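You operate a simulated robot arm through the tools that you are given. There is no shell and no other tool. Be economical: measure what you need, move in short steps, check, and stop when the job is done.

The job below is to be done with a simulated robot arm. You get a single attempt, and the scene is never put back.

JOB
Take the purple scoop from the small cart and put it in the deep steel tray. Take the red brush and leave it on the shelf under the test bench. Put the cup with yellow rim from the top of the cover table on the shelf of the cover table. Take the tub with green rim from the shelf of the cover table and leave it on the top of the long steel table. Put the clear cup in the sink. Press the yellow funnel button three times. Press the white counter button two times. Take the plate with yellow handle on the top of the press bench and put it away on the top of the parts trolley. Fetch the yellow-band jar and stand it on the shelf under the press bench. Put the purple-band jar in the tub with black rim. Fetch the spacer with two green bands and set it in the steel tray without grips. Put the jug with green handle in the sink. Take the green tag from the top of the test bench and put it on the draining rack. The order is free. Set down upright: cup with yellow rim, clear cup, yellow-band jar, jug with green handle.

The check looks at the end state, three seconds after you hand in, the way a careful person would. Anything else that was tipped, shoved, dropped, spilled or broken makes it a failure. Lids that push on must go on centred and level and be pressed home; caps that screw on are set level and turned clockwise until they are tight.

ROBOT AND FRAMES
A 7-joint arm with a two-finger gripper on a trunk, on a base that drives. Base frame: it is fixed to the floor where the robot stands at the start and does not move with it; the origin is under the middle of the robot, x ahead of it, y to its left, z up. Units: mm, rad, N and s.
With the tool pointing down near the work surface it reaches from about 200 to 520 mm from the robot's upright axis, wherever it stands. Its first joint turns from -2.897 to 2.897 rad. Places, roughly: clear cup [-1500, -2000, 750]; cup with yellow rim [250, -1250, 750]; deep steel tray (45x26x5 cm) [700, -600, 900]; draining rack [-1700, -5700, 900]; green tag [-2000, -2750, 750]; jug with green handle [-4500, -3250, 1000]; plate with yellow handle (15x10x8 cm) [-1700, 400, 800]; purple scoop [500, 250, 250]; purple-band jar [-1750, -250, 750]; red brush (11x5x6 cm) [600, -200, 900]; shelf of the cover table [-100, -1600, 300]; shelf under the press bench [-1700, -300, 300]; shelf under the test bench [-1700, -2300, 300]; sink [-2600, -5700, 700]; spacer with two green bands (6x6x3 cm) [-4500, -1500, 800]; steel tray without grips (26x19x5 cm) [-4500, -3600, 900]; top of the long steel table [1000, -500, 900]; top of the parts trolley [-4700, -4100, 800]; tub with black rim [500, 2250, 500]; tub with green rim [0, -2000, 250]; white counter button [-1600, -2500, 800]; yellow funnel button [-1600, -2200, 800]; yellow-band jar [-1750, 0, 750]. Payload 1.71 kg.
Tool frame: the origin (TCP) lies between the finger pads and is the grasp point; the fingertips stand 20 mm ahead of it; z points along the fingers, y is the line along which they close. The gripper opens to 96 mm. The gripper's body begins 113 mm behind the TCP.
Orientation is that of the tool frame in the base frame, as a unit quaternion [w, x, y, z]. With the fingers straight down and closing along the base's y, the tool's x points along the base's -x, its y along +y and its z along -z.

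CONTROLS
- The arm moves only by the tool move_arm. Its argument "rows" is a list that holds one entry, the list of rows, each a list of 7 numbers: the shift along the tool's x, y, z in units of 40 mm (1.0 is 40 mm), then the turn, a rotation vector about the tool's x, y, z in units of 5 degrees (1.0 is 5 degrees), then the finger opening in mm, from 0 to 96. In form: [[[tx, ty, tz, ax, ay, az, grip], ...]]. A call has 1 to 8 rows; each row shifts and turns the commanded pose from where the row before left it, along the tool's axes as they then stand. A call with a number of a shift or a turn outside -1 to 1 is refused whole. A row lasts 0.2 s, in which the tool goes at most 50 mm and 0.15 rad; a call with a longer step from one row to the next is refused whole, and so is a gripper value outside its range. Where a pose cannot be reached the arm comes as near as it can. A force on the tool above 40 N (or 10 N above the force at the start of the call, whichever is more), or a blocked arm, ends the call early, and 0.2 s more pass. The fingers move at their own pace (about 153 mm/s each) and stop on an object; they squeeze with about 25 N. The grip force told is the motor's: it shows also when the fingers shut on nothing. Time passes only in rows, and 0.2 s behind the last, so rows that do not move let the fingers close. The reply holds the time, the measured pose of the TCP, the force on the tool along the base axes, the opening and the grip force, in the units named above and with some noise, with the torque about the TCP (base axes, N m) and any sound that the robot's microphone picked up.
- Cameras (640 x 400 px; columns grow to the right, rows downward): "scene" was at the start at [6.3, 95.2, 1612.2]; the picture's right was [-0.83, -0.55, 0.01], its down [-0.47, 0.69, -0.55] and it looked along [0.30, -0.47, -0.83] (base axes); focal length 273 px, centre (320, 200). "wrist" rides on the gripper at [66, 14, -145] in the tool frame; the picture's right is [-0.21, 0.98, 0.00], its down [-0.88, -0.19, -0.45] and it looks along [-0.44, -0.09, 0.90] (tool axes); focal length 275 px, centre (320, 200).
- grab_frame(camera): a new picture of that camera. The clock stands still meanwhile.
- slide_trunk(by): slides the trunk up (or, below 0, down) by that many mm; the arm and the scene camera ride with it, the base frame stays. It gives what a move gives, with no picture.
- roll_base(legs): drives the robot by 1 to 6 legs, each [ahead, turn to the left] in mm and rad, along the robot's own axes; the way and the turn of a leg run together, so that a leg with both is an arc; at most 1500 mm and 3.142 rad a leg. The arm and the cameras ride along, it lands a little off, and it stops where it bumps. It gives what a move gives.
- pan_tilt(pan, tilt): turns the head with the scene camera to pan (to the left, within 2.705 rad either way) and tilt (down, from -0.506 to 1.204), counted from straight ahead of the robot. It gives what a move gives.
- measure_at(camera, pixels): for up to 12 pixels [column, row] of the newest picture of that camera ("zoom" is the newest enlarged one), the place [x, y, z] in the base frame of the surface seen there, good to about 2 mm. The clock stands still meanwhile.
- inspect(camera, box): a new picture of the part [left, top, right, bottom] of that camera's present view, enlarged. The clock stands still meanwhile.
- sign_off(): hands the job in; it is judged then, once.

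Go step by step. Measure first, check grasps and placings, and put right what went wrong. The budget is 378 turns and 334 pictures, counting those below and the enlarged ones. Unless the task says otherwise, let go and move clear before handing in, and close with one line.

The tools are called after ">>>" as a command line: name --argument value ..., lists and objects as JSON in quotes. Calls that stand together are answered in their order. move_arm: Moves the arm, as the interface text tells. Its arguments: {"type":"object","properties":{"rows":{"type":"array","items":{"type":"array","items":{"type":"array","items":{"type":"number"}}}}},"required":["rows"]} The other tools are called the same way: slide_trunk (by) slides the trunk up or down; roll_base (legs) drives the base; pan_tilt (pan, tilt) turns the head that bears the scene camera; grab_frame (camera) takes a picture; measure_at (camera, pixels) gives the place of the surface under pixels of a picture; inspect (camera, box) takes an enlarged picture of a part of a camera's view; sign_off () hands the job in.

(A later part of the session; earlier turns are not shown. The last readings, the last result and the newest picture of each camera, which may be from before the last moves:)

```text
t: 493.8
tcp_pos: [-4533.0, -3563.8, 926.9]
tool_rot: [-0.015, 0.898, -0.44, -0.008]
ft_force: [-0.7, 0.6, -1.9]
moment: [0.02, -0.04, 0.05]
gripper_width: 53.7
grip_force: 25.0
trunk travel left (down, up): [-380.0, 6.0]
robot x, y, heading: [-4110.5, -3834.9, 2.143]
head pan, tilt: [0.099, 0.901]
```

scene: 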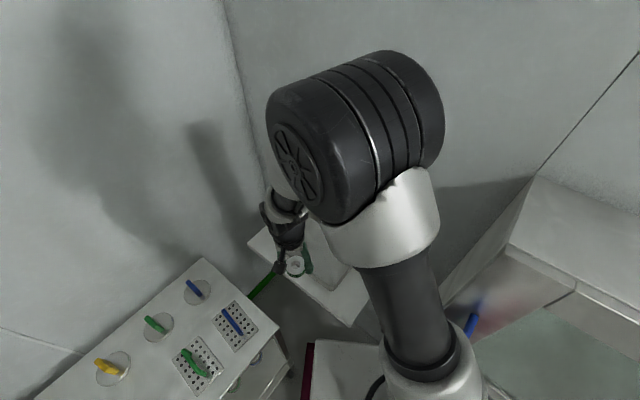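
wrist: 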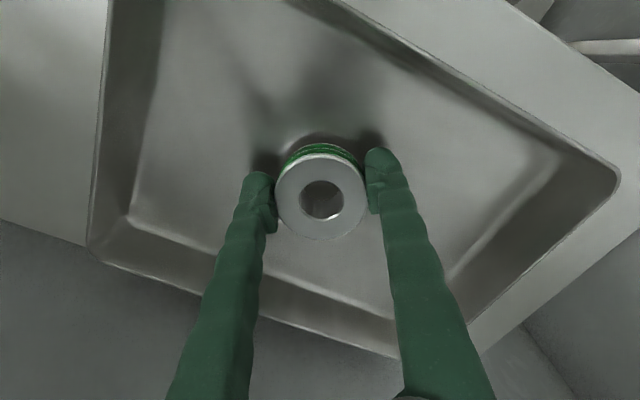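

>>> move_arm --rows '[[[0, 0, 0.07, 0, 0, 0, 0], [0, 0, 0.03, 0, 0, 0, 0]]]'

```text
t: 494.4
tcp_pos: [-4534.2, -3562.9, 923.2]
tool_rot: [-0.015, 0.897, -0.441, -0.008]
ft_force: [5.1, -1.7, 29.1]
moment: [-0.62, -0.22, 0.18]
gripper_width: 53.7
grip_force: 25.1
trunk travel left (down, up): [-380.0, 6.0]
robot x, y, heading: [-4111.1, -3834.9, 2.143]
head pan, tilt: [0.099, 0.901]
```

Contact. Release and lift.

>>> move_arm --rows '[[[0, 0, -0.04, 0, 0, 0, 0], [0, 0, 0, 0, 0, 0, 80], [0, 0, 0, 0, 0, 0, 80], [0, 0, -0.8, 0, 0, 0, 80], [0, 0, -1, 0, 0, 0, 80], [0, 0, -1, 0, 0, 0, 80], [0, 0, -1, 0, 0, 0, 80]]]'

>>> grab_frame --camera "wrist"

```text
t: 496.0
tcp_pos: [-4533.6, -3573.9, 1076.5]
tool_rot: [-0.013, 0.897, -0.441, -0.006]
ft_force: [-0.6, -0.4, 0.5]
moment: [0.0, -0.03, 0.03]
gripper_width: 80.1
grip_force: 0.0
trunk travel left (down, up): [-380.0, 6.0]
robot x, y, heading: [-4114.7, -3839.1, 2.148]
head pan, tilt: [0.099, 0.901]
```

```text
170 pictures are left
```

wrist: 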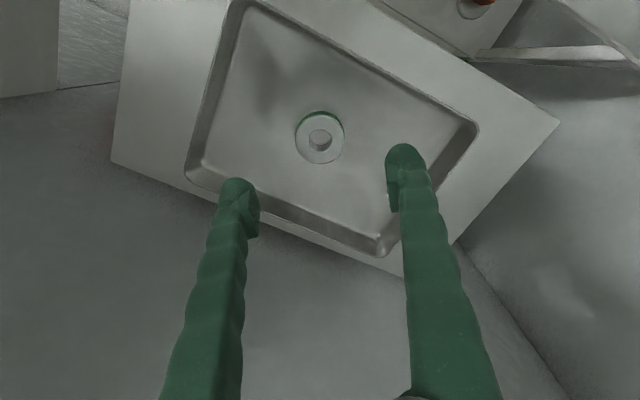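

Spacer is in the tray. I look at the trolley top for a free spot for the plate.

>>> pan_tilt --pan 1.4 --tilt 0.8

>>> grab_frame --camera "scene"

```text
t: 497.4
tcp_pos: [-4533.2, -3571.6, 1076.1]
tool_rot: [-0.014, 0.897, -0.441, -0.007]
ft_force: [-0.4, 0.4, -0.4]
moment: [-0.03, 0.03, -0.04]
gripper_width: 79.9
grip_force: 0.0
trunk travel left (down, up): [-380.0, 6.0]
robot x, y, heading: [-4114.9, -3838.5, 2.14]
head pan, tilt: [1.4, 0.799]
```

```text
169 pictures are left
```

scene: 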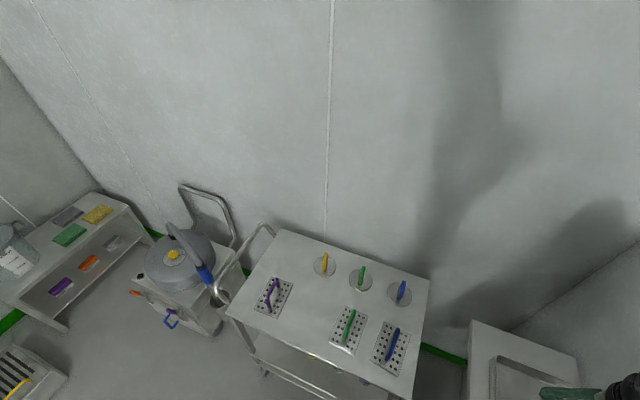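

>>> measure_at --camera "scene" --pixels '[[227, 312], [412, 398], [430, 280], [277, 230], [272, 297], [350, 330], [390, 345], [310, 312], [325, 264], [360, 278], [352, 308], [265, 310]]'

>>> inspect --camera "scene" --box '[215, 220, 445, 400]'

```text
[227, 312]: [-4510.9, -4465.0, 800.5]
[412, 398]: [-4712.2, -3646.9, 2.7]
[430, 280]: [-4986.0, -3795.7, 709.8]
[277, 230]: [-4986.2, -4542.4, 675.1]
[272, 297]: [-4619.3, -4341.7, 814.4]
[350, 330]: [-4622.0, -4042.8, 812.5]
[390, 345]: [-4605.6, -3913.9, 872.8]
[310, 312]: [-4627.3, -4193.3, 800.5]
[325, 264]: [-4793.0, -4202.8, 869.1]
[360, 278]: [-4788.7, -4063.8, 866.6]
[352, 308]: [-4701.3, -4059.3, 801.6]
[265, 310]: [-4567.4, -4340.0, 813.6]
```

```text
2.22 times, centred on (330, 310) of scene
```

zoom: 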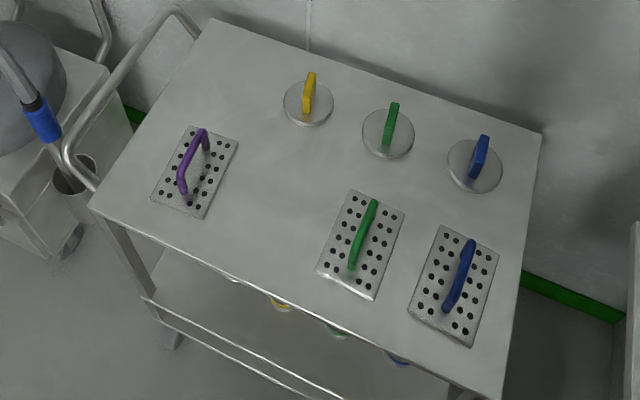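

>>> roll_base --legs '[[-550, 0], [0, -2.04], [850, 0], [0, 1.47], [1450, 0], [1200, 0]]'

>>> pan_tilt --pan 0.0 --tilt 0.4

>>> grab_frame --camera "scene"

```text
t: 528.9
tcp_pos: [-3026.2, -1111.7, 1075.2]
tool_rot: [-0.014, 0.723, -0.69, -0.001]
ft_force: [0.1, 0.9, 0.0]
moment: [-0.02, -0.03, 0.01]
gripper_width: 79.8
grip_force: 0.1
trunk travel left (down, up): [-380.0, 6.0]
robot x, y, heading: [-2834.3, -1576.7, 1.537]
head pan, tilt: [1.4, 0.799]
```

```text
t: 530.4
tcp_pos: [-3026.4, -1128.8, 1081.5]
tool_rot: [-0.019, 0.724, -0.69, -0.006]
ft_force: [0.2, 0.4, 0.1]
moment: [-0.02, 0.0, 0.0]
gripper_width: 80.1
grip_force: 0.1
trunk travel left (down, up): [-380.0, 6.0]
robot x, y, heading: [-2833.2, -1572.0, 1.534]
head pan, tilt: [0.0, 0.4]
```

```text
167 pictures are left
```

scene: 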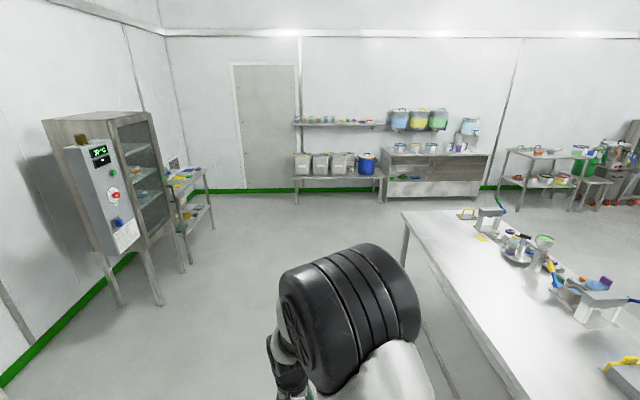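

>>> inspect --camera "scene" --box '[400, 190, 640, 330]'

>>> measure_at --camera "zoom" --pixels '[[10, 60], [180, 60], [195, 72], [245, 45], [280, 110], [320, 120], [375, 135], [420, 200], [500, 260], [600, 270], [300, 30], [215, 125]]'

```text
2.67 times, centred on (520, 260) of scene
```

zoom: 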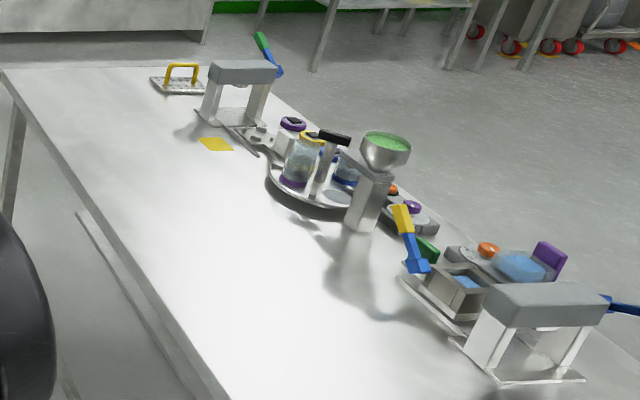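

```text
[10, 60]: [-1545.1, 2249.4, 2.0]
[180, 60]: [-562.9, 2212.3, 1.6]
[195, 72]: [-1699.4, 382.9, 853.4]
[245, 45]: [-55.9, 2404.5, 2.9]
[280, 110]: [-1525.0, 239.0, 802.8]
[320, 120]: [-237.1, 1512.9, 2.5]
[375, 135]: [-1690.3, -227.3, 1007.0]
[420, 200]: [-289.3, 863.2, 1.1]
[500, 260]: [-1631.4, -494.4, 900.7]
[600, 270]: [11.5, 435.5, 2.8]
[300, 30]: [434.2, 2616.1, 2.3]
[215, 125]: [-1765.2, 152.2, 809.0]
```

>>> roll_base --legs '[[1450, 0], [1130, 0], [0, -1.55], [1000, 0], [0, -1.571]]'

>>> pan_tilt --pan -0.1 --tilt 0.8

>>> grab_frame --camera "scene"

>>> grab_frame --camera "wrist"

```text
t: 558.0
tcp_pos: [-1557.9, 576.2, 1081.0]
tool_rot: [0.008, 0.656, 0.754, -0.019]
ft_force: [0.0, -0.4, 0.6]
moment: [0.01, 0.03, 0.03]
gripper_width: 80.1
grip_force: 0.0
trunk travel left (down, up): [-380.0, 6.0]
robot x, y, heading: [-1786.0, 1005.2, -1.517]
head pan, tilt: [0.0, 0.4]
```

```text
t: 558.9
tcp_pos: [-1558.2, 591.4, 1088.8]
tool_rot: [0.012, 0.655, 0.755, -0.024]
ft_force: [0.0, -0.1, 0.0]
moment: [0.03, 0.03, 0.01]
gripper_width: 79.8
grip_force: 0.0
trunk travel left (down, up): [-380.0, 6.0]
robot x, y, heading: [-1789.7, 1006.2, -1.517]
head pan, tilt: [-0.099, 0.799]
```

```text
165 pictures are left
```

scene: 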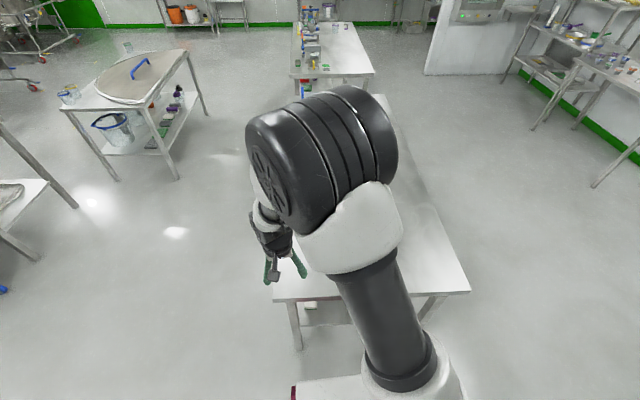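

```text
164 pictures are left
```

wrist: 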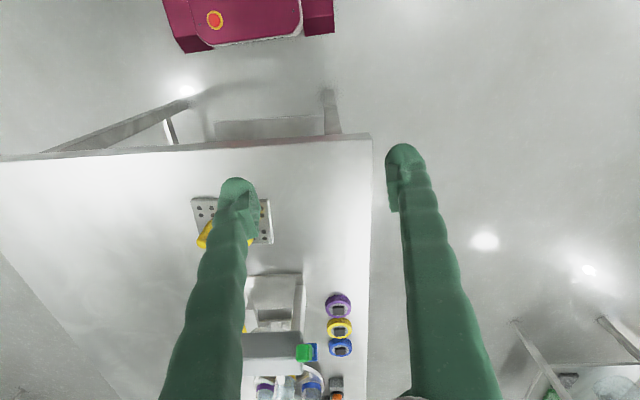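

>>> move_arm --rows '[[[0, -0.9, 0, 0, 0.2, 0, 90], [0, -0.9, 0, 0, 0.2, 0, 90], [0, -0.9, 0, 0, 0.1, 0, 90], [0, -0.9, 0, 0, 0, 0, 90]]]'

>>> grab_frame --camera "wrist"

>>> inspect --camera "wrist" --box '[240, 130, 420, 330]'

```text
t: 559.9
tcp_pos: [-1703.5, 569.8, 1090.4]
tool_rot: [-0.004, 0.656, 0.755, -0.009]
ft_force: [0.4, 1.0, 0.1]
moment: [-0.01, 0.0, 0.02]
gripper_width: 90.0
grip_force: 0.1
trunk travel left (down, up): [-380.0, 6.0]
robot x, y, heading: [-1782.7, 1004.1, -1.518]
head pan, tilt: [-0.099, 0.799]
```

```text
163 pictures are left
```

wrist: 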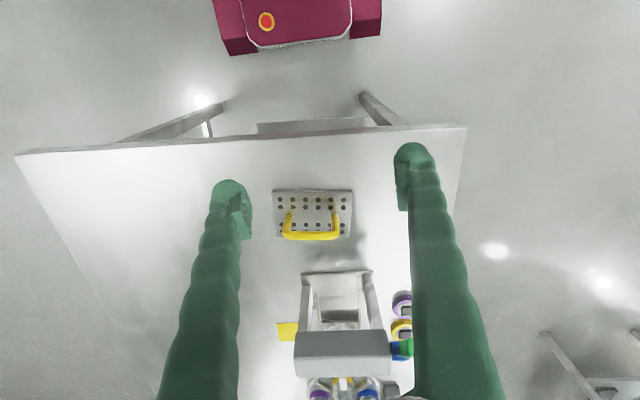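

```text
2.00 times, centred on (330, 230) of wrist
```

zoom: 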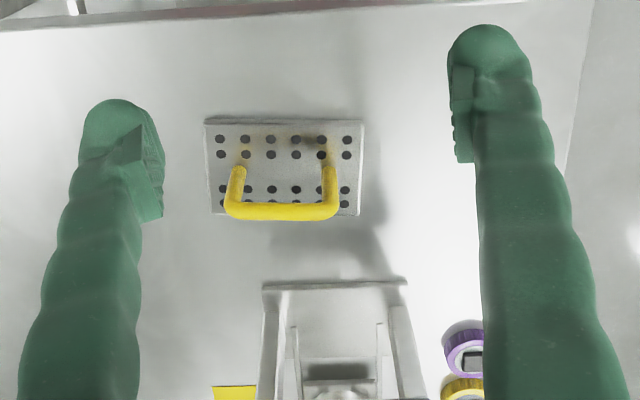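

>>> measure_at --camera "zoom" --pixels '[[230, 208], [282, 210], [334, 208], [237, 170], [330, 170], [207, 122], [362, 122], [212, 212], [360, 212], [300, 290], [282, 215]]'

```text
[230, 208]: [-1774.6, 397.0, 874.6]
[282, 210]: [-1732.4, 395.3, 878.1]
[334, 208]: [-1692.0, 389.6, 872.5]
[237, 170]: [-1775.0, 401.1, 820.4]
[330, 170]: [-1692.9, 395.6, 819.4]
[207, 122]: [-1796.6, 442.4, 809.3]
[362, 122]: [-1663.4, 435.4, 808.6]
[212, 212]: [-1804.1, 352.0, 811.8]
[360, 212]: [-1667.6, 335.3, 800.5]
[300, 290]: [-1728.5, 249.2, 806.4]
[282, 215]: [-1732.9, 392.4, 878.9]
```

Handle bar lies along x at (-1733,393,~872). I drive in and rotate the tool −77° so the fingers close across the bar.

>>> roll_base --legs '[[115, 0]]'

>>> move_arm --rows '[[[0, 0, 0, 0, 0, -1, 90], [0, 0, 0, 0, 0, -1, 90], [0, 0, 0, 0, 0, -1, 90], [0, 0, 0, 0, 0, -1, 90], [0, 0, 0, 0, 0, -1, 90], [0, 0, 0, 0, 0, -1, 90], [0, 0, 0, 0, 0, -1, 90], [0, 0, 0, 0, 0, -1, 90]]]'

>>> move_arm --rows '[[[0, 0, 0, 0, 0, -1, 90], [0, 0, 0, 0, 0, -1, 90], [0, 0, 0, 0, 0, -1, 90], [0, 0, 0, 0, 0, -1, 90], [0, 0, 0, 0, 0, -1, 90], [0, 0, 0, 0, 0, -1, 90], [0, 0, 0, 0, 0, -1, 90], [0, 0, 0, 0, 0, -0.4, 90]]]'

>>> grab_frame --camera "wrist"

```text
t: 561.2
tcp_pos: [-1699.6, 481.8, 1103.3]
tool_rot: [0.004, 0.657, 0.753, -0.019]
ft_force: [0.5, -0.6, -0.9]
moment: [0.07, 0.07, -0.01]
gripper_width: 90.2
grip_force: 0.1
trunk travel left (down, up): [-380.0, 6.0]
robot x, y, heading: [-1782.9, 887.0, -1.524]
head pan, tilt: [-0.099, 0.799]
```

```text
t: 563.0
tcp_pos: [-1699.3, 466.3, 1096.4]
tool_rot: [-0.005, 0.36, 0.933, -0.012]
ft_force: [-0.3, -0.2, 0.6]
moment: [-0.07, -0.03, -0.01]
gripper_width: 90.0
grip_force: 0.2
trunk travel left (down, up): [-380.0, 6.0]
robot x, y, heading: [-1780.3, 892.1, -1.522]
head pan, tilt: [-0.099, 0.799]
```

```text
t: 564.8
tcp_pos: [-1698.4, 458.6, 1092.6]
tool_rot: [-0.009, 0.044, 0.999, -0.007]
ft_force: [-0.8, 0.5, 0.6]
moment: [0.0, 0.0, 0.02]
gripper_width: 90.1
grip_force: 0.0
trunk travel left (down, up): [-380.0, 6.0]
robot x, y, heading: [-1777.8, 891.2, -1.525]
head pan, tilt: [-0.099, 0.799]
```

```text
161 pictures are left
```

wrist: 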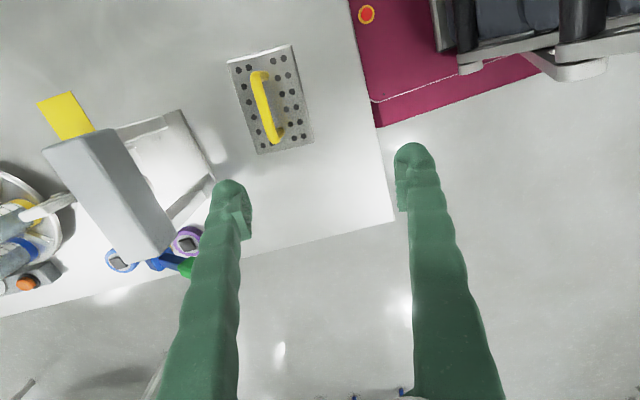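

>>> move_arm --rows '[[[0.37, -0.85, 0, 0, 0, 0, 70], [0.36, -0.85, 0, 0, 0, 0, 70], [0, 0, 1, 0, 0, 0, 70], [0, 0, 1, 0, 0, 0, 70], [0, 0, 1, 0, 0, 0, 70], [0, 0, 1, 0, 0, 0, 70]]]'

>>> grab_frame --camera "wrist"

```text
t: 566.2
tcp_pos: [-1737.0, 390.7, 936.1]
tool_rot: [-0.009, 0.046, 0.999, -0.006]
ft_force: [-0.1, -0.1, 0.7]
moment: [0.03, 0.0, 0.0]
gripper_width: 70.0
grip_force: 0.1
trunk travel left (down, up): [-380.0, 6.0]
robot x, y, heading: [-1781.2, 889.6, -1.523]
head pan, tilt: [-0.099, 0.799]
```

```text
160 pictures are left
```

wrist: 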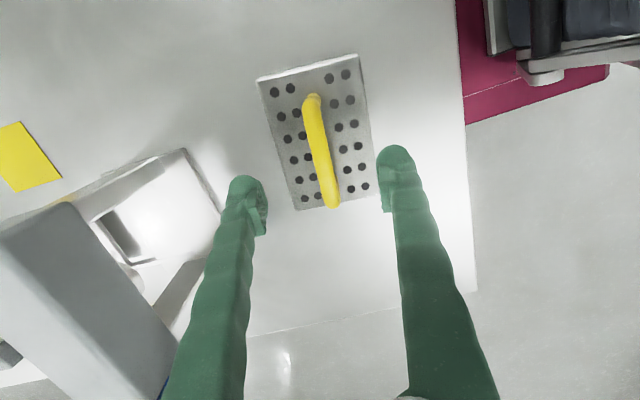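

>>> move_arm --rows '[[[0, 0, 0.8, 0, 0, 0, 70], [0, 0, 0.8, 0, 0, 0, 70], [0, 0, 0, 0, 0, 0, 0], [0, 0, 0, 0, 0, 0, 0], [0, 0, 0, 0, 0, 0, 0]]]'

>>> grab_frame --camera "wrist"

```text
t: 567.4
tcp_pos: [-1737.5, 388.5, 871.6]
tool_rot: [-0.008, 0.046, 0.999, -0.007]
ft_force: [-0.6, -0.5, 0.1]
moment: [0.0, -0.01, 0.01]
gripper_width: 9.0
grip_force: 25.4
trunk travel left (down, up): [-380.0, 6.0]
robot x, y, heading: [-1783.6, 892.6, -1.52]
head pan, tilt: [-0.099, 0.799]
```

```text
159 pictures are left
```

wrist: 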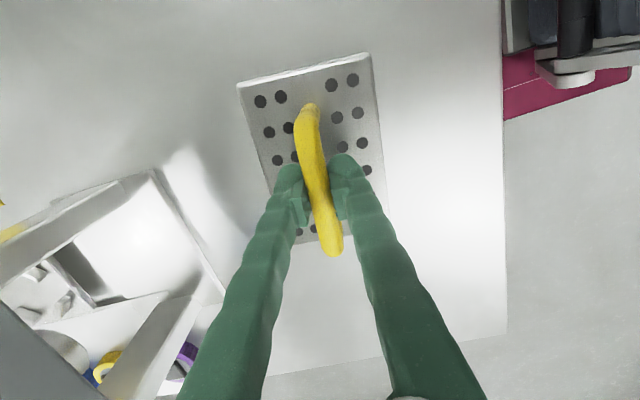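

Gripped the yellow handle. Lift and carry it round to the trolley.

>>> move_arm --rows '[[[0, 0, -0.6, 0, 0, 0, 0], [0, 0, -1, 0, 0, 0, 0], [0, 0, -1, 0, 0, 0, 0], [0, 0, -1, 0, 0, 0, 0], [0, 0, -1, 0, 0, 0, 0], [0, 0, -0.8, 0, 0, 0, 0]]]'

>>> roll_base --legs '[[-150, 0], [0, -1.62], [1050, 0], [0, 1.571]]'

>>> move_arm --rows '[[[0, 0, 0, 0, 0, 1, 0], [0, 0, 0, 0, 0, 1, 0], [0, 0, 0, 0, 0, 1, 0], [0, 0, 0, 0, 0, 1, 0], [0, 0, 0, 0, 0, 1, 0], [0, 0, 0, 0, 0, 1, 0], [0, 0, 0, 0, 0, 1, 0], [0, 0, 0, 0, 0, 1, 0]]]'

>>> move_arm --rows '[[[0, 0, 0, 0, 0, 1, 0], [0, 0, 0, 0, 0, 1, 0], [0, 0, 0, 0, 0, 1, 0], [0, 0, 0, 0, 0, 1, 0], [0, 0, 0, 0, 0, 1, 0], [0, 0, 0, 0, 0, 1, 0], [0, 0, 0, 0, 0, 1, 0], [0, 0, 0, 0, 0, 1, 0]]]'

>>> grab_frame --camera "wrist"

```text
t: 568.8
tcp_pos: [-1732.7, 396.3, 1088.4]
tool_rot: [-0.009, 0.045, 0.999, -0.007]
ft_force: [-0.7, -0.4, -3.4]
moment: [0.0, 0.0, -0.03]
gripper_width: 8.8
grip_force: 25.4
trunk travel left (down, up): [-380.0, 6.0]
robot x, y, heading: [-1779.7, 891.1, -1.523]
head pan, tilt: [-0.099, 0.799]
```

```text
t: 584.7
tcp_pos: [-2786.8, 535.1, 1087.9]
tool_rot: [-0.009, 0.07, 0.997, -0.006]
ft_force: [0.3, 0.0, -4.1]
moment: [0.0, 0.02, 0.0]
gripper_width: 8.7
grip_force: 25.0
trunk travel left (down, up): [-380.0, 6.0]
robot x, y, heading: [-2812.3, 1029.8, -1.569]
head pan, tilt: [-0.099, 0.799]
```

```text
t: 586.5
tcp_pos: [-2786.5, 550.7, 1096.0]
tool_rot: [-0.004, 0.409, 0.913, -0.016]
ft_force: [0.1, 0.6, -3.0]
moment: [0.03, 0.0, 0.04]
gripper_width: 8.9
grip_force: 25.0
trunk travel left (down, up): [-380.0, 6.0]
robot x, y, heading: [-2813.5, 1030.4, -1.569]
head pan, tilt: [-0.099, 0.799]
```

```text
t: 588.3
tcp_pos: [-2788.4, 551.4, 1094.5]
tool_rot: [0.002, 0.696, 0.718, -0.018]
ft_force: [0.0, -0.1, -4.3]
moment: [0.02, -0.04, 0.01]
gripper_width: 9.1
grip_force: 25.1
trunk travel left (down, up): [-380.0, 6.0]
robot x, y, heading: [-2811.8, 1035.1, -1.571]
head pan, tilt: [-0.099, 0.799]
```

```text
158 pictures are left
```

wrist: 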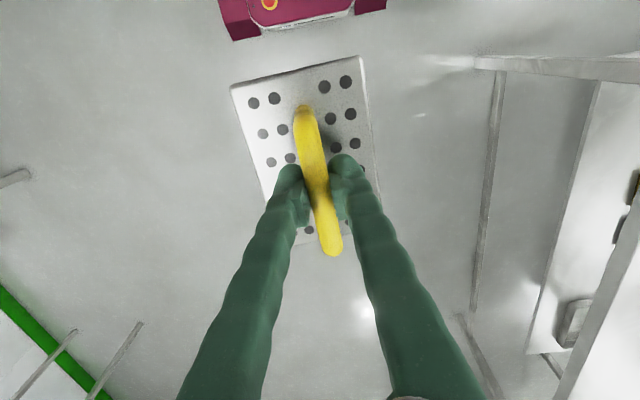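

>>> roll_base --legs '[[1450, 0], [1450, 0], [1450, 0]]'

>>> roll_base --legs '[[870, 0], [0, -1.571]]'

>>> pan_tilt --pan 0.25 --tilt 0.5

>>> grab_frame --camera "scene"

```text
t: 610.3
tcp_pos: [-3079.0, -3731.3, 1094.2]
tool_rot: [0.003, 0.721, 0.693, -0.016]
ft_force: [0.8, -0.6, -4.0]
moment: [0.0, 0.02, -0.02]
gripper_width: 8.8
grip_force: 25.2
trunk travel left (down, up): [-380.0, 6.0]
robot x, y, heading: [-3076.8, -3249.7, -1.642]
head pan, tilt: [-0.099, 0.799]
```

```text
t: 619.8
tcp_pos: [-3597.8, -4114.9, 1103.0]
tool_rot: [-0.011, 0.999, -0.022, -0.022]
ft_force: [0.2, -0.3, -3.7]
moment: [0.0, -0.03, 0.01]
gripper_width: 8.9
grip_force: 24.5
trunk travel left (down, up): [-380.0, 6.0]
robot x, y, heading: [-3137.2, -4128.2, 3.058]
head pan, tilt: [-0.099, 0.799]
```

```text
t: 620.6
tcp_pos: [-3582.8, -4115.5, 1108.8]
tool_rot: [-0.012, 0.999, -0.021, -0.029]
ft_force: [-0.6, 0.5, -4.4]
moment: [0.0, -0.06, 0.0]
gripper_width: 8.7
grip_force: 24.8
trunk travel left (down, up): [-380.0, 6.0]
robot x, y, heading: [-3134.8, -4128.4, 3.063]
head pan, tilt: [0.25, 0.499]
```

```text
157 pictures are left
```

scene: 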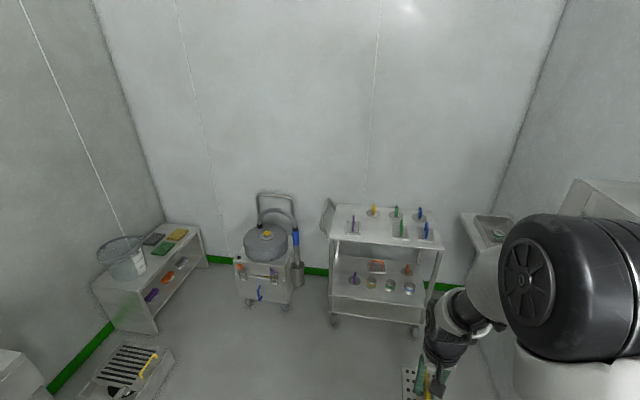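

>>> roll_base --legs '[[0, 0.125], [880, 0], [0, -0.04]]'

>>> move_arm --rows '[[[0, 0, 0, 0, 0.3, 0, 0], [0, 0, 0, 0, 0.3, 0, 0]]]'

>>> grab_frame --camera "wrist"

```text
t: 626.6
tcp_pos: [-4463.3, -4200.4, 1110.4]
tool_rot: [-0.008, 0.999, 0.024, -0.028]
ft_force: [0.2, 0.7, -4.3]
moment: [-0.08, -0.04, -0.04]
gripper_width: 8.7
grip_force: 24.7
trunk travel left (down, up): [-380.0, 6.0]
robot x, y, heading: [-4016.6, -4174.9, -3.128]
head pan, tilt: [0.25, 0.499]
```

```text
t: 627.2
tcp_pos: [-4446.4, -4201.2, 1115.1]
tool_rot: [-0.01, 1.0, 0.024, -0.011]
ft_force: [0.2, -0.4, -4.0]
moment: [-0.01, -0.01, 0.0]
gripper_width: 8.8
grip_force: 24.8
trunk travel left (down, up): [-380.0, 6.0]
robot x, y, heading: [-4017.7, -4174.7, -3.129]
head pan, tilt: [0.25, 0.499]
```

```text
156 pictures are left
```

wrist: 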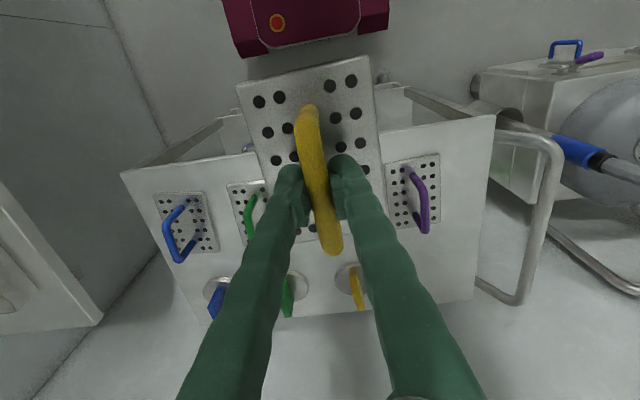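

>>> roll_base --legs '[[120, 0]]'

>>> move_arm --rows '[[[-0.7, 0, 0.4, 0, 0.1, 0, 0], [-0.6, 0, 0.6, 0, 0, 0, 0], [0, 0, 0.6, 0, 0, 0, 0]]]'

>>> grab_frame --camera "wrist"

>>> pan_tilt --pan 0.3 --tilt 0.9

>>> grab_frame --camera "scene"

```text
t: 628.5
tcp_pos: [-4543.0, -4203.2, 1126.9]
tool_rot: [-0.01, 0.999, 0.024, -0.022]
ft_force: [1.8, -1.3, -3.4]
moment: [0.01, 0.04, 0.01]
gripper_width: 8.9
grip_force: 25.3
trunk travel left (down, up): [-380.0, 6.0]
robot x, y, heading: [-4137.8, -4171.7, -3.123]
head pan, tilt: [0.25, 0.499]
```

```text
t: 629.3
tcp_pos: [-4616.8, -4204.7, 1055.0]
tool_rot: [-0.01, 1.0, 0.025, -0.009]
ft_force: [-0.6, -0.5, -3.2]
moment: [-0.01, -0.13, 0.0]
gripper_width: 8.9
grip_force: 24.6
trunk travel left (down, up): [-380.0, 6.0]
robot x, y, heading: [-4141.2, -4174.3, -3.125]
head pan, tilt: [0.25, 0.499]
```

```text
155 pictures are left
```

wrist: 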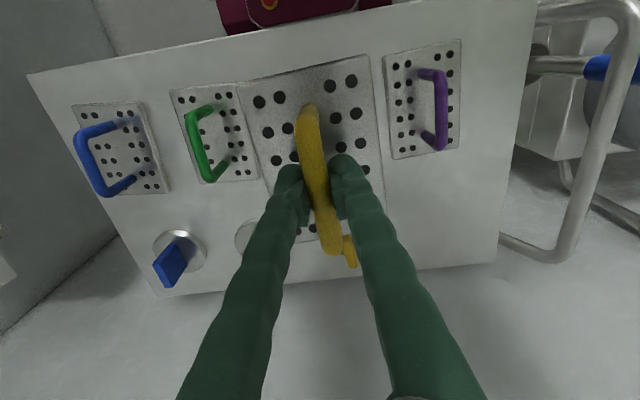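

```text
t: 630.1
tcp_pos: [-4627.2, -4204.4, 1049.3]
tool_rot: [-0.011, 1.0, 0.024, -0.003]
ft_force: [0.3, -0.5, -3.2]
moment: [0.02, 0.02, -0.01]
gripper_width: 8.8
grip_force: 24.6
trunk travel left (down, up): [-380.0, 6.0]
robot x, y, heading: [-4138.4, -4172.6, -3.125]
head pan, tilt: [0.3, 0.901]
```

```text
154 pictures are left
```

scene: 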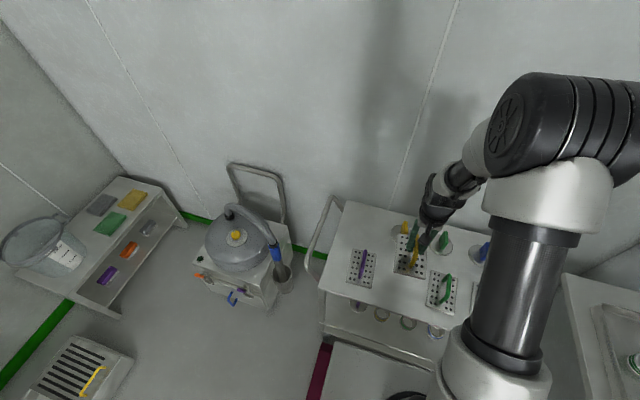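

>>> move_arm --rows '[[[0, -0.3, 0.6, 0, 0, 0, 0], [0, 0, 0.9, 0, 0, 0, 0], [0, 0, 0.9, 0, 0, 0, 0], [0, 0, 0.9, 0, 0, 0, 0], [0, 0, 0.7, 0, 0, 0, 0]]]'

>>> grab_frame --camera "wrist"

```text
t: 631.4
tcp_pos: [-4626.2, -4189.1, 893.5]
tool_rot: [-0.011, 1.0, 0.024, -0.004]
ft_force: [-0.3, 0.1, -3.8]
moment: [0.0, 0.01, 0.01]
gripper_width: 9.2
grip_force: 24.6
trunk travel left (down, up): [-380.0, 6.0]
robot x, y, heading: [-4144.4, -4174.1, -3.126]
head pan, tilt: [0.3, 0.901]
```

```text
153 pictures are left
```

wrist: 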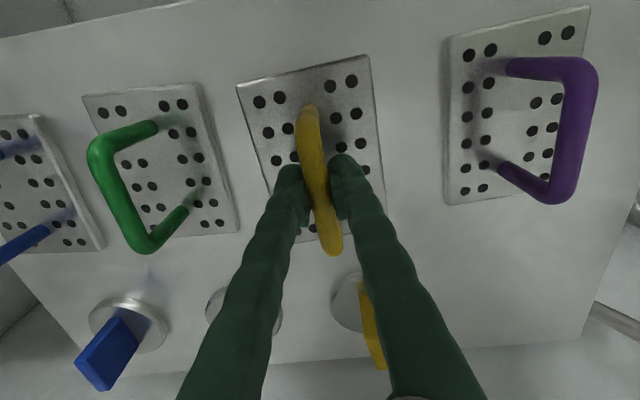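

>>> move_arm --rows '[[[0, 0, 0.3, 0, 0, 0, 0], [0, 0, 0.15, 0, 0, 0, 0], [0, 0, 0.08, 0, 0, 0, 0]]]'

```text
t: 632.1
tcp_pos: [-4629.0, -4186.7, 872.6]
tool_rot: [-0.011, 1.0, 0.025, -0.005]
ft_force: [-3.8, 7.3, 11.8]
moment: [0.07, -0.61, 0.16]
gripper_width: 9.1
grip_force: 24.4
trunk travel left (down, up): [-380.0, 6.0]
robot x, y, heading: [-4138.9, -4172.7, -3.131]
head pan, tilt: [0.3, 0.901]
```

>>> move_arm --rows '[[[0, 0, 0, 0, 0, 0, 60], [0, 0, 0, 0, 0, 0, 60], [0, 0, -0.8, 0, 0, 0, 60], [0, 0, -1, 0, 0, 0, 60], [0, 0, -1, 0, 0, 0, 60], [0, 0, -1, 0, 0, 0, 60], [0, 0, -1, 0, 0, 0, 60]]]'

>>> grab_frame --camera "wrist"

```text
t: 633.8
tcp_pos: [-4622.2, -4193.7, 1064.4]
tool_rot: [-0.01, 1.0, 0.025, -0.004]
ft_force: [-0.3, 0.4, 0.3]
moment: [0.02, 0.04, 0.04]
gripper_width: 59.8
grip_force: 0.0
trunk travel left (down, up): [-380.0, 6.0]
robot x, y, heading: [-4140.2, -4175.5, -3.128]
head pan, tilt: [0.3, 0.901]
```

```text
152 pictures are left
```

wrist: 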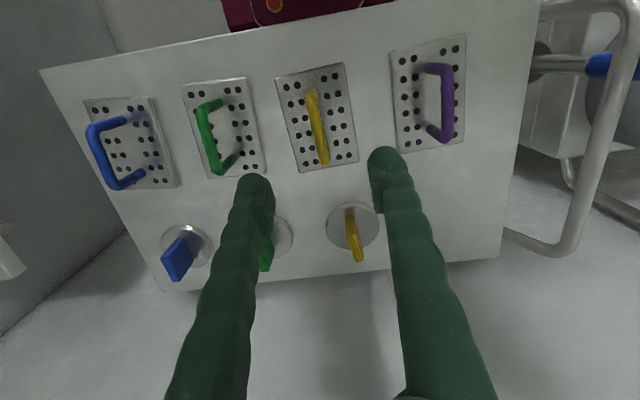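

The plate stands on the trolley. Next: the cover table. I reverse out east and go look.

>>> roll_base --legs '[[-1450, 0], [-1450, 0], [-200, 0], [0, -2.0]]'

>>> pan_tilt --pan -0.3 --tilt 0.5

>>> grab_frame --camera "scene"

```text
t: 656.0
tcp_pos: [-823.2, -3619.5, 1062.7]
tool_rot: [0.009, -0.579, 0.815, -0.006]
ft_force: [0.5, -0.1, -0.4]
moment: [0.03, 0.03, 0.04]
gripper_width: 60.1
grip_force: 0.0
trunk travel left (down, up): [-380.0, 6.0]
robot x, y, heading: [-990.3, -4077.4, 1.2]
head pan, tilt: [0.3, 0.901]
```

```text
t: 657.0
tcp_pos: [-829.2, -3633.6, 1070.8]
tool_rot: [0.014, -0.579, 0.815, -0.003]
ft_force: [-0.3, 0.1, 0.2]
moment: [-0.01, 0.01, 0.01]
gripper_width: 60.1
grip_force: 0.1
trunk travel left (down, up): [-380.0, 6.0]
robot x, y, heading: [-994.1, -4073.7, 1.198]
head pan, tilt: [-0.3, 0.499]
```

```text
151 pictures are left
```

scene: 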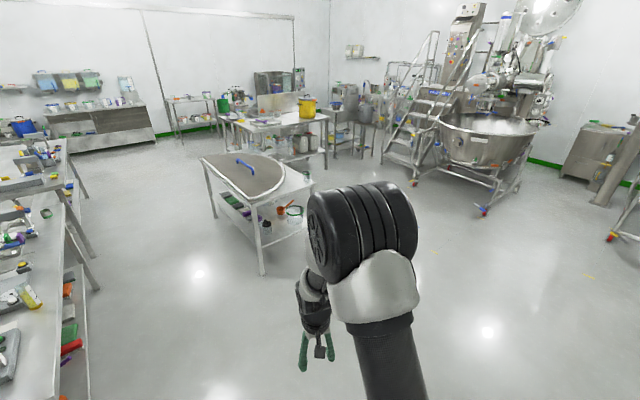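

>>> roll_base --legs '[[1000, 0]]'

>>> pan_tilt --pan -0.1 --tilt 0.7

>>> grab_frame --camera "scene"

```text
t: 662.5
tcp_pos: [-472.5, -2698.9, 1072.1]
tool_rot: [0.015, -0.581, 0.814, -0.002]
ft_force: [0.6, 0.2, -1.0]
moment: [0.0, -0.01, 0.03]
gripper_width: 60.0
grip_force: 0.1
trunk travel left (down, up): [-380.0, 6.0]
robot x, y, heading: [-637.4, -3141.8, 1.207]
head pan, tilt: [-0.3, 0.499]
```

```text
t: 663.2
tcp_pos: [-478.3, -2715.6, 1078.4]
tool_rot: [0.022, -0.581, 0.813, 0.003]
ft_force: [0.3, -0.3, -0.2]
moment: [0.06, -0.04, -0.03]
gripper_width: 60.3
grip_force: 0.1
trunk travel left (down, up): [-380.0, 6.0]
robot x, y, heading: [-634.1, -3140.9, 1.21]
head pan, tilt: [-0.099, 0.7]
```

```text
150 pictures are left
```

scene: 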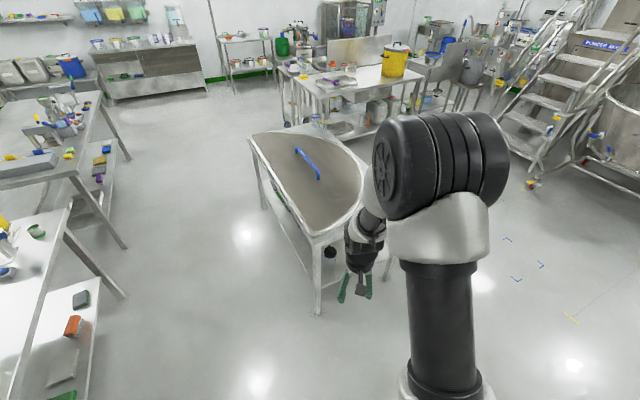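

>>> roll_base --legs '[[0, -1.1], [750, 0], [0, 1.46]]'

>>> slide_trunk --by -300

>>> pan_tilt --pan 0.1 --tilt 0.6

>>> grab_frame --camera "scene"

```text
t: 675.1
tcp_pos: [119.9, -2614.9, 1077.3]
tool_rot: [-0.02, 0.709, -0.705, -0.004]
ft_force: [-0.1, -0.4, -1.2]
moment: [0.02, -0.01, -0.02]
gripper_width: 60.1
grip_force: 0.0
trunk travel left (down, up): [-380.0, 6.0]
robot x, y, heading: [120.3, -3067.0, 1.546]
head pan, tilt: [-0.099, 0.7]
```

```text
t: 678.1
tcp_pos: [119.6, -2631.9, 784.6]
tool_rot: [-0.026, 0.71, -0.704, -0.01]
ft_force: [0.0, 0.6, -0.7]
moment: [0.01, -0.01, 0.01]
gripper_width: 60.1
grip_force: 0.1
trunk travel left (down, up): [-80.0, 306.0]
robot x, y, heading: [119.3, -3067.9, 1.541]
head pan, tilt: [-0.099, 0.7]
```

```text
t: 678.8
tcp_pos: [120.7, -2632.6, 785.0]
tool_rot: [-0.027, 0.709, -0.705, -0.011]
ft_force: [0.3, -0.2, 0.4]
moment: [-0.01, -0.01, -0.01]
gripper_width: 59.9
grip_force: 0.0
trunk travel left (down, up): [-80.0, 306.0]
robot x, y, heading: [121.3, -3070.3, 1.542]
head pan, tilt: [0.099, 0.6]
```

```text
149 pictures are left
```

scene: 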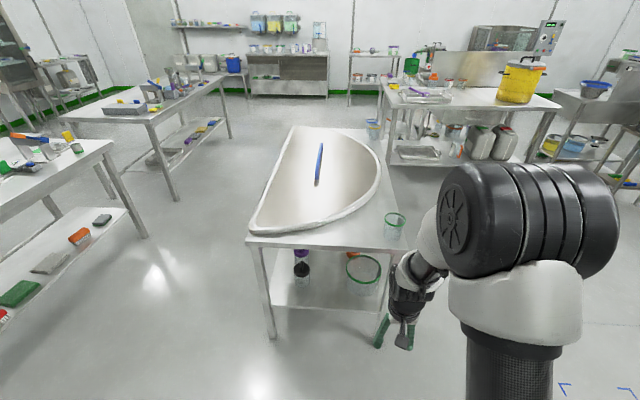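

>>> inspect --camera "scene" --box '[240, 210, 420, 350]'

>>> measure_at --camera "zoom" --pixels '[[385, 175], [500, 190], [440, 160], [440, 215], [440, 300], [395, 240], [500, 270], [270, 330], [20, 120], [485, 135], [550, 50], [470, 330]]'

```text
2.86 times, centred on (330, 280) of scene
```

zoom: 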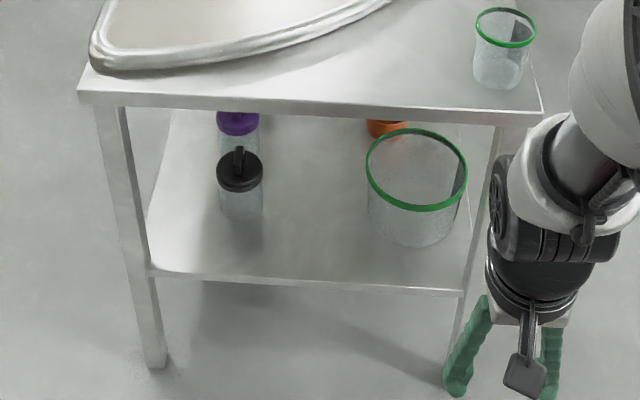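

```text
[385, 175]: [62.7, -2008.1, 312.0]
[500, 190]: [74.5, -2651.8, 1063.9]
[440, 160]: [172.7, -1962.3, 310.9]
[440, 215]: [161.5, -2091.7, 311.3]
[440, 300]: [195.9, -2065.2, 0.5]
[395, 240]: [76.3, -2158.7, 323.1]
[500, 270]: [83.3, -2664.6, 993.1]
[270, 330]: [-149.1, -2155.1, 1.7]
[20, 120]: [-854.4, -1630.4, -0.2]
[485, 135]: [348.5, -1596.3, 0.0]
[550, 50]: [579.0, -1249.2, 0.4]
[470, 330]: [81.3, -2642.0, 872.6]
```

>>> measure_at --camera "zoom" --pixels '[[368, 168], [466, 185], [415, 209], [410, 130], [378, 190], [455, 200], [390, 133], [410, 245], [375, 215], [250, 170], [385, 128], [463, 290]]'

```text
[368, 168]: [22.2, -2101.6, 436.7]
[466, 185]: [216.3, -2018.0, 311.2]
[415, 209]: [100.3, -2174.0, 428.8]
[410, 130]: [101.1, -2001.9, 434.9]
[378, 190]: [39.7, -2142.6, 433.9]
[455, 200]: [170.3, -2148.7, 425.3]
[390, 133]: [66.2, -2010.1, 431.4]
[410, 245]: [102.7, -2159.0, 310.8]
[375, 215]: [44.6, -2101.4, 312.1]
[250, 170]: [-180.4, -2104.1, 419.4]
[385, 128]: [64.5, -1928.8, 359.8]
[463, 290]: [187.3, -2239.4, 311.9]
```

The tub (rim centre ≈(105,−2088), Ø172, rim z 435, shelf 311) is nearest to the table's east edge. I go round to the east side.

>>> roll_base --legs '[[0, -1.54], [580, 0], [0, 1.571], [850, 0], [0, 1.22]]'

>>> pan_tilt --pan 0.1 --tilt 0.8

>>> grab_frame --camera "scene"

>>> grab_frame --camera "wrist"

```text
t: 699.3
tcp_pos: [248.8, -2113.3, 784.8]
tool_rot: [-0.014, 0.991, -0.134, -0.024]
ft_force: [0.1, 0.6, -0.4]
moment: [0.03, 0.02, 0.03]
gripper_width: 59.7
grip_force: 0.1
trunk travel left (down, up): [-80.0, 306.0]
robot x, y, heading: [665.4, -2228.1, 2.838]
head pan, tilt: [0.099, 0.6]
```

```text
t: 700.0
tcp_pos: [260.5, -2116.8, 790.4]
tool_rot: [-0.016, 0.99, -0.134, -0.032]
ft_force: [-0.6, 0.2, -0.9]
moment: [-0.03, 0.02, 0.01]
gripper_width: 59.8
grip_force: 0.1
trunk travel left (down, up): [-80.0, 306.0]
robot x, y, heading: [668.9, -2225.6, 2.836]
head pan, tilt: [0.099, 0.799]
```

```text
147 pictures are left
```

scene: 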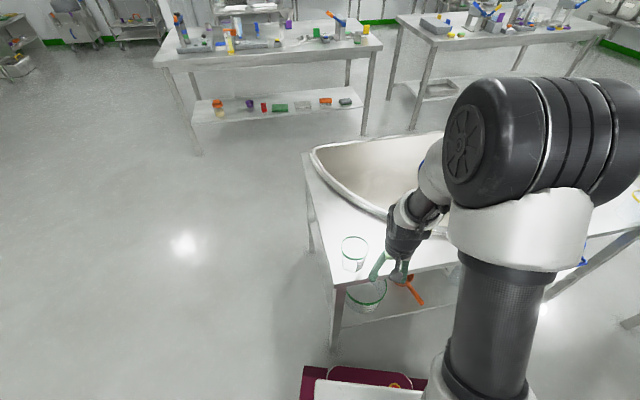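

```text
146 pictures are left
```

wrist: 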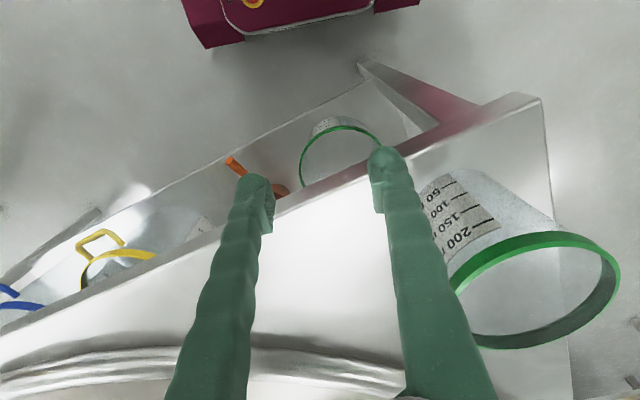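

The gripper is close to the small cup on the table corner; I back off first, then look.

>>> roll_base --legs '[[-200, 0]]'

>>> grab_frame --camera "wrist"

>>> grab_frame --camera "scene"

```text
t: 701.7
tcp_pos: [446.2, -2174.1, 786.9]
tool_rot: [-0.014, 0.99, -0.136, -0.029]
ft_force: [-1.5, 0.5, -0.3]
moment: [0.0, -0.04, 0.0]
gripper_width: 59.9
grip_force: 0.2
trunk travel left (down, up): [-80.0, 306.0]
robot x, y, heading: [860.6, -2292.3, 2.842]
head pan, tilt: [0.099, 0.799]
```

```text
145 pictures are left
```

wrist: 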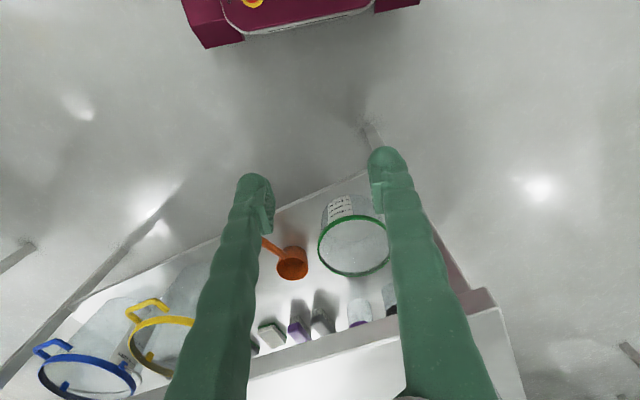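

```text
144 pictures are left
```

scene: 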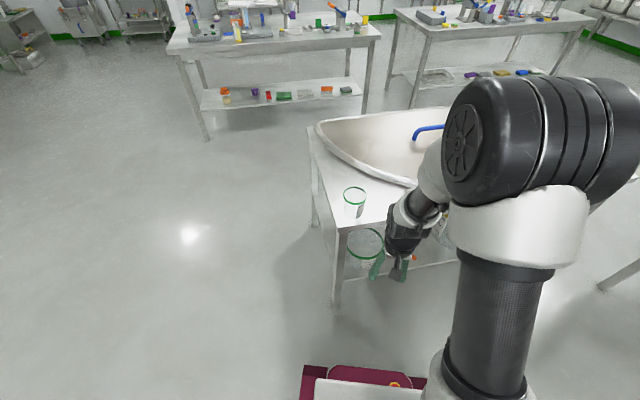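

>>> inspect --camera "wrist" --box '[230, 160, 420, 310]'

>>> measure_at --camera "zoom" --pixels '[[295, 255], [310, 310], [380, 375], [440, 360], [345, 195], [420, 185], [215, 345], [115, 260], [240, 300], [200, 130], [370, 120], [330, 290]]'

```text
2.67 times, centred on (325, 235) of wrist
```

zoom: 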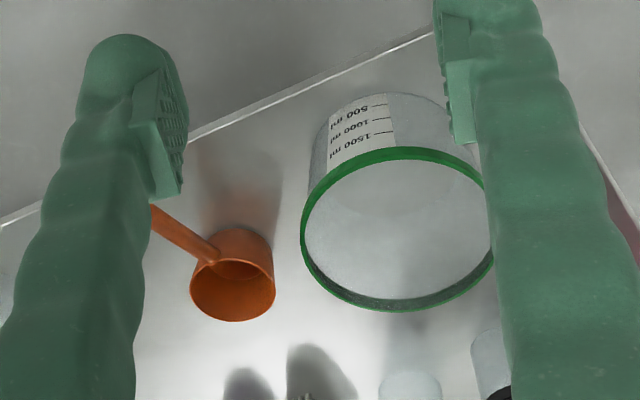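

```text
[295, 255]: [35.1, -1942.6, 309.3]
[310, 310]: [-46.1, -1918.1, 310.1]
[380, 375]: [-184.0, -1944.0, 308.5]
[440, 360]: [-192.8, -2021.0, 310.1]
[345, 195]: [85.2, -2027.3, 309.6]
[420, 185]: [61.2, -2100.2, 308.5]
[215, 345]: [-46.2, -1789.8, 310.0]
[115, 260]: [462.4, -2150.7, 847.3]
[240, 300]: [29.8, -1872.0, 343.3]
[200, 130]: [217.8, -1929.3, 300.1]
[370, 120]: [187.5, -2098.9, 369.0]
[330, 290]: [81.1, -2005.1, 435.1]
```

>>> measure_at --camera "zoom" --pixels '[[304, 215], [308, 255], [345, 297], [400, 305], [470, 280], [330, 172], [400, 153], [450, 160], [170, 220], [210, 255], [230, 260], [220, 310]]'

```text
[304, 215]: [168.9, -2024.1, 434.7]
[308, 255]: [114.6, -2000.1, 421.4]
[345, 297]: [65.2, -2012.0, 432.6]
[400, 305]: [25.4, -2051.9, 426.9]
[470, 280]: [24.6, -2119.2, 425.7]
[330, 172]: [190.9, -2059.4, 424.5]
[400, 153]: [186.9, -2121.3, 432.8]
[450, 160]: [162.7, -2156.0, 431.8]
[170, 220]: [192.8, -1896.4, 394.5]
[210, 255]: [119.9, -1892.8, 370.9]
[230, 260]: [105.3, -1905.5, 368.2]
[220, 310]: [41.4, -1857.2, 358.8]
```

>>> slide_trunk --by -80

>>> move_arm --rows '[[[-0.3, 0, 0.7, 0, 0.2, 0, 60], [-0.3, 0, 0.7, 0, 0.2, 0, 60], [-0.3, 0, 0.7, 0, 0, 0, 60], [-0.3, 0, 0.3, 0, 0, 0, 60]]]'

>>> move_arm --rows '[[[0, 0, 0.6, 0, -1, 0, 60], [0.05, 0, 0.6, 0, -1, 0, 60], [0.1, 0, 0.59, 0, -1, 0, 60], [0.16, 0, 0.58, 0, -1, 0, 60], [0.2, 0, 0.56, 0, -1, 0, 60], [0.2, 0, 0.4, 0, -1, 0, 60], [0.1, 0, 0.2, 0, -1, 0, 60], [0.1, 0, 0.2, 0, -1, 0, 60]]]'

>>> grab_frame --camera "wrist"

```text
t: 702.8
tcp_pos: [459.9, -2177.9, 716.3]
tool_rot: [-0.016, 0.99, -0.135, -0.039]
ft_force: [-0.3, 0.8, 0.5]
moment: [-0.03, 0.03, -0.01]
gripper_width: 59.9
grip_force: 0.1
trunk travel left (down, up): [0.0, 386.0]
robot x, y, heading: [856.4, -2286.0, 2.84]
head pan, tilt: [0.099, 0.799]
```

```text
t: 703.8
tcp_pos: [410.9, -2163.6, 623.6]
tool_rot: [-0.014, 0.99, -0.136, -0.021]
ft_force: [-0.1, -0.4, -0.3]
moment: [0.01, -0.01, 0.01]
gripper_width: 59.9
grip_force: 0.0
trunk travel left (down, up): [0.0, 386.0]
robot x, y, heading: [859.9, -2288.8, 2.84]
head pan, tilt: [0.099, 0.799]
```

```text
t: 705.6
tcp_pos: [402.7, -2154.6, 468.7]
tool_rot: [-0.061, 0.923, -0.124, -0.36]
ft_force: [-0.3, -1.3, -0.4]
moment: [-0.01, 0.01, 0.03]
gripper_width: 59.8
grip_force: 0.0
trunk travel left (down, up): [0.0, 386.0]
robot x, y, heading: [859.2, -2286.1, 2.84]
head pan, tilt: [0.099, 0.799]
```

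```text
142 pictures are left
```

wrist: 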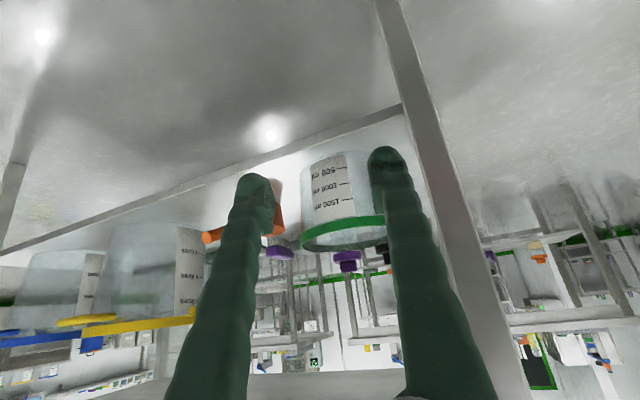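

>>> move_arm --rows '[[[0, -0.9, 0, 0, -1, 0, 60], [0, -0.94, 0, 0, -1, 0, 60]]]'

>>> roll_base --legs '[[200, 0]]'

>>> grab_frame --camera "wrist"

```text
t: 706.2
tcp_pos: [422.1, -2084.8, 468.5]
tool_rot: [-0.071, 0.888, -0.117, -0.438]
ft_force: [0.2, 0.4, 0.1]
moment: [-0.02, 0.02, -0.01]
gripper_width: 60.0
grip_force: 0.0
trunk travel left (down, up): [0.0, 386.0]
robot x, y, heading: [856.8, -2286.0, 2.84]
head pan, tilt: [0.099, 0.799]
```

```text
t: 707.9
tcp_pos: [233.1, -2024.6, 467.7]
tool_rot: [-0.07, 0.889, -0.118, -0.437]
ft_force: [0.2, -0.2, -0.7]
moment: [0.0, -0.01, -0.01]
gripper_width: 59.9
grip_force: 0.1
trunk travel left (down, up): [0.0, 386.0]
robot x, y, heading: [667.9, -2222.2, 2.834]
head pan, tilt: [0.099, 0.799]
```

```text
141 pictures are left
```

wrist: 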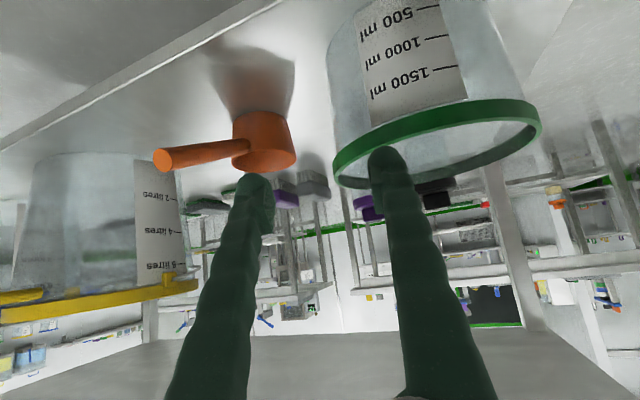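

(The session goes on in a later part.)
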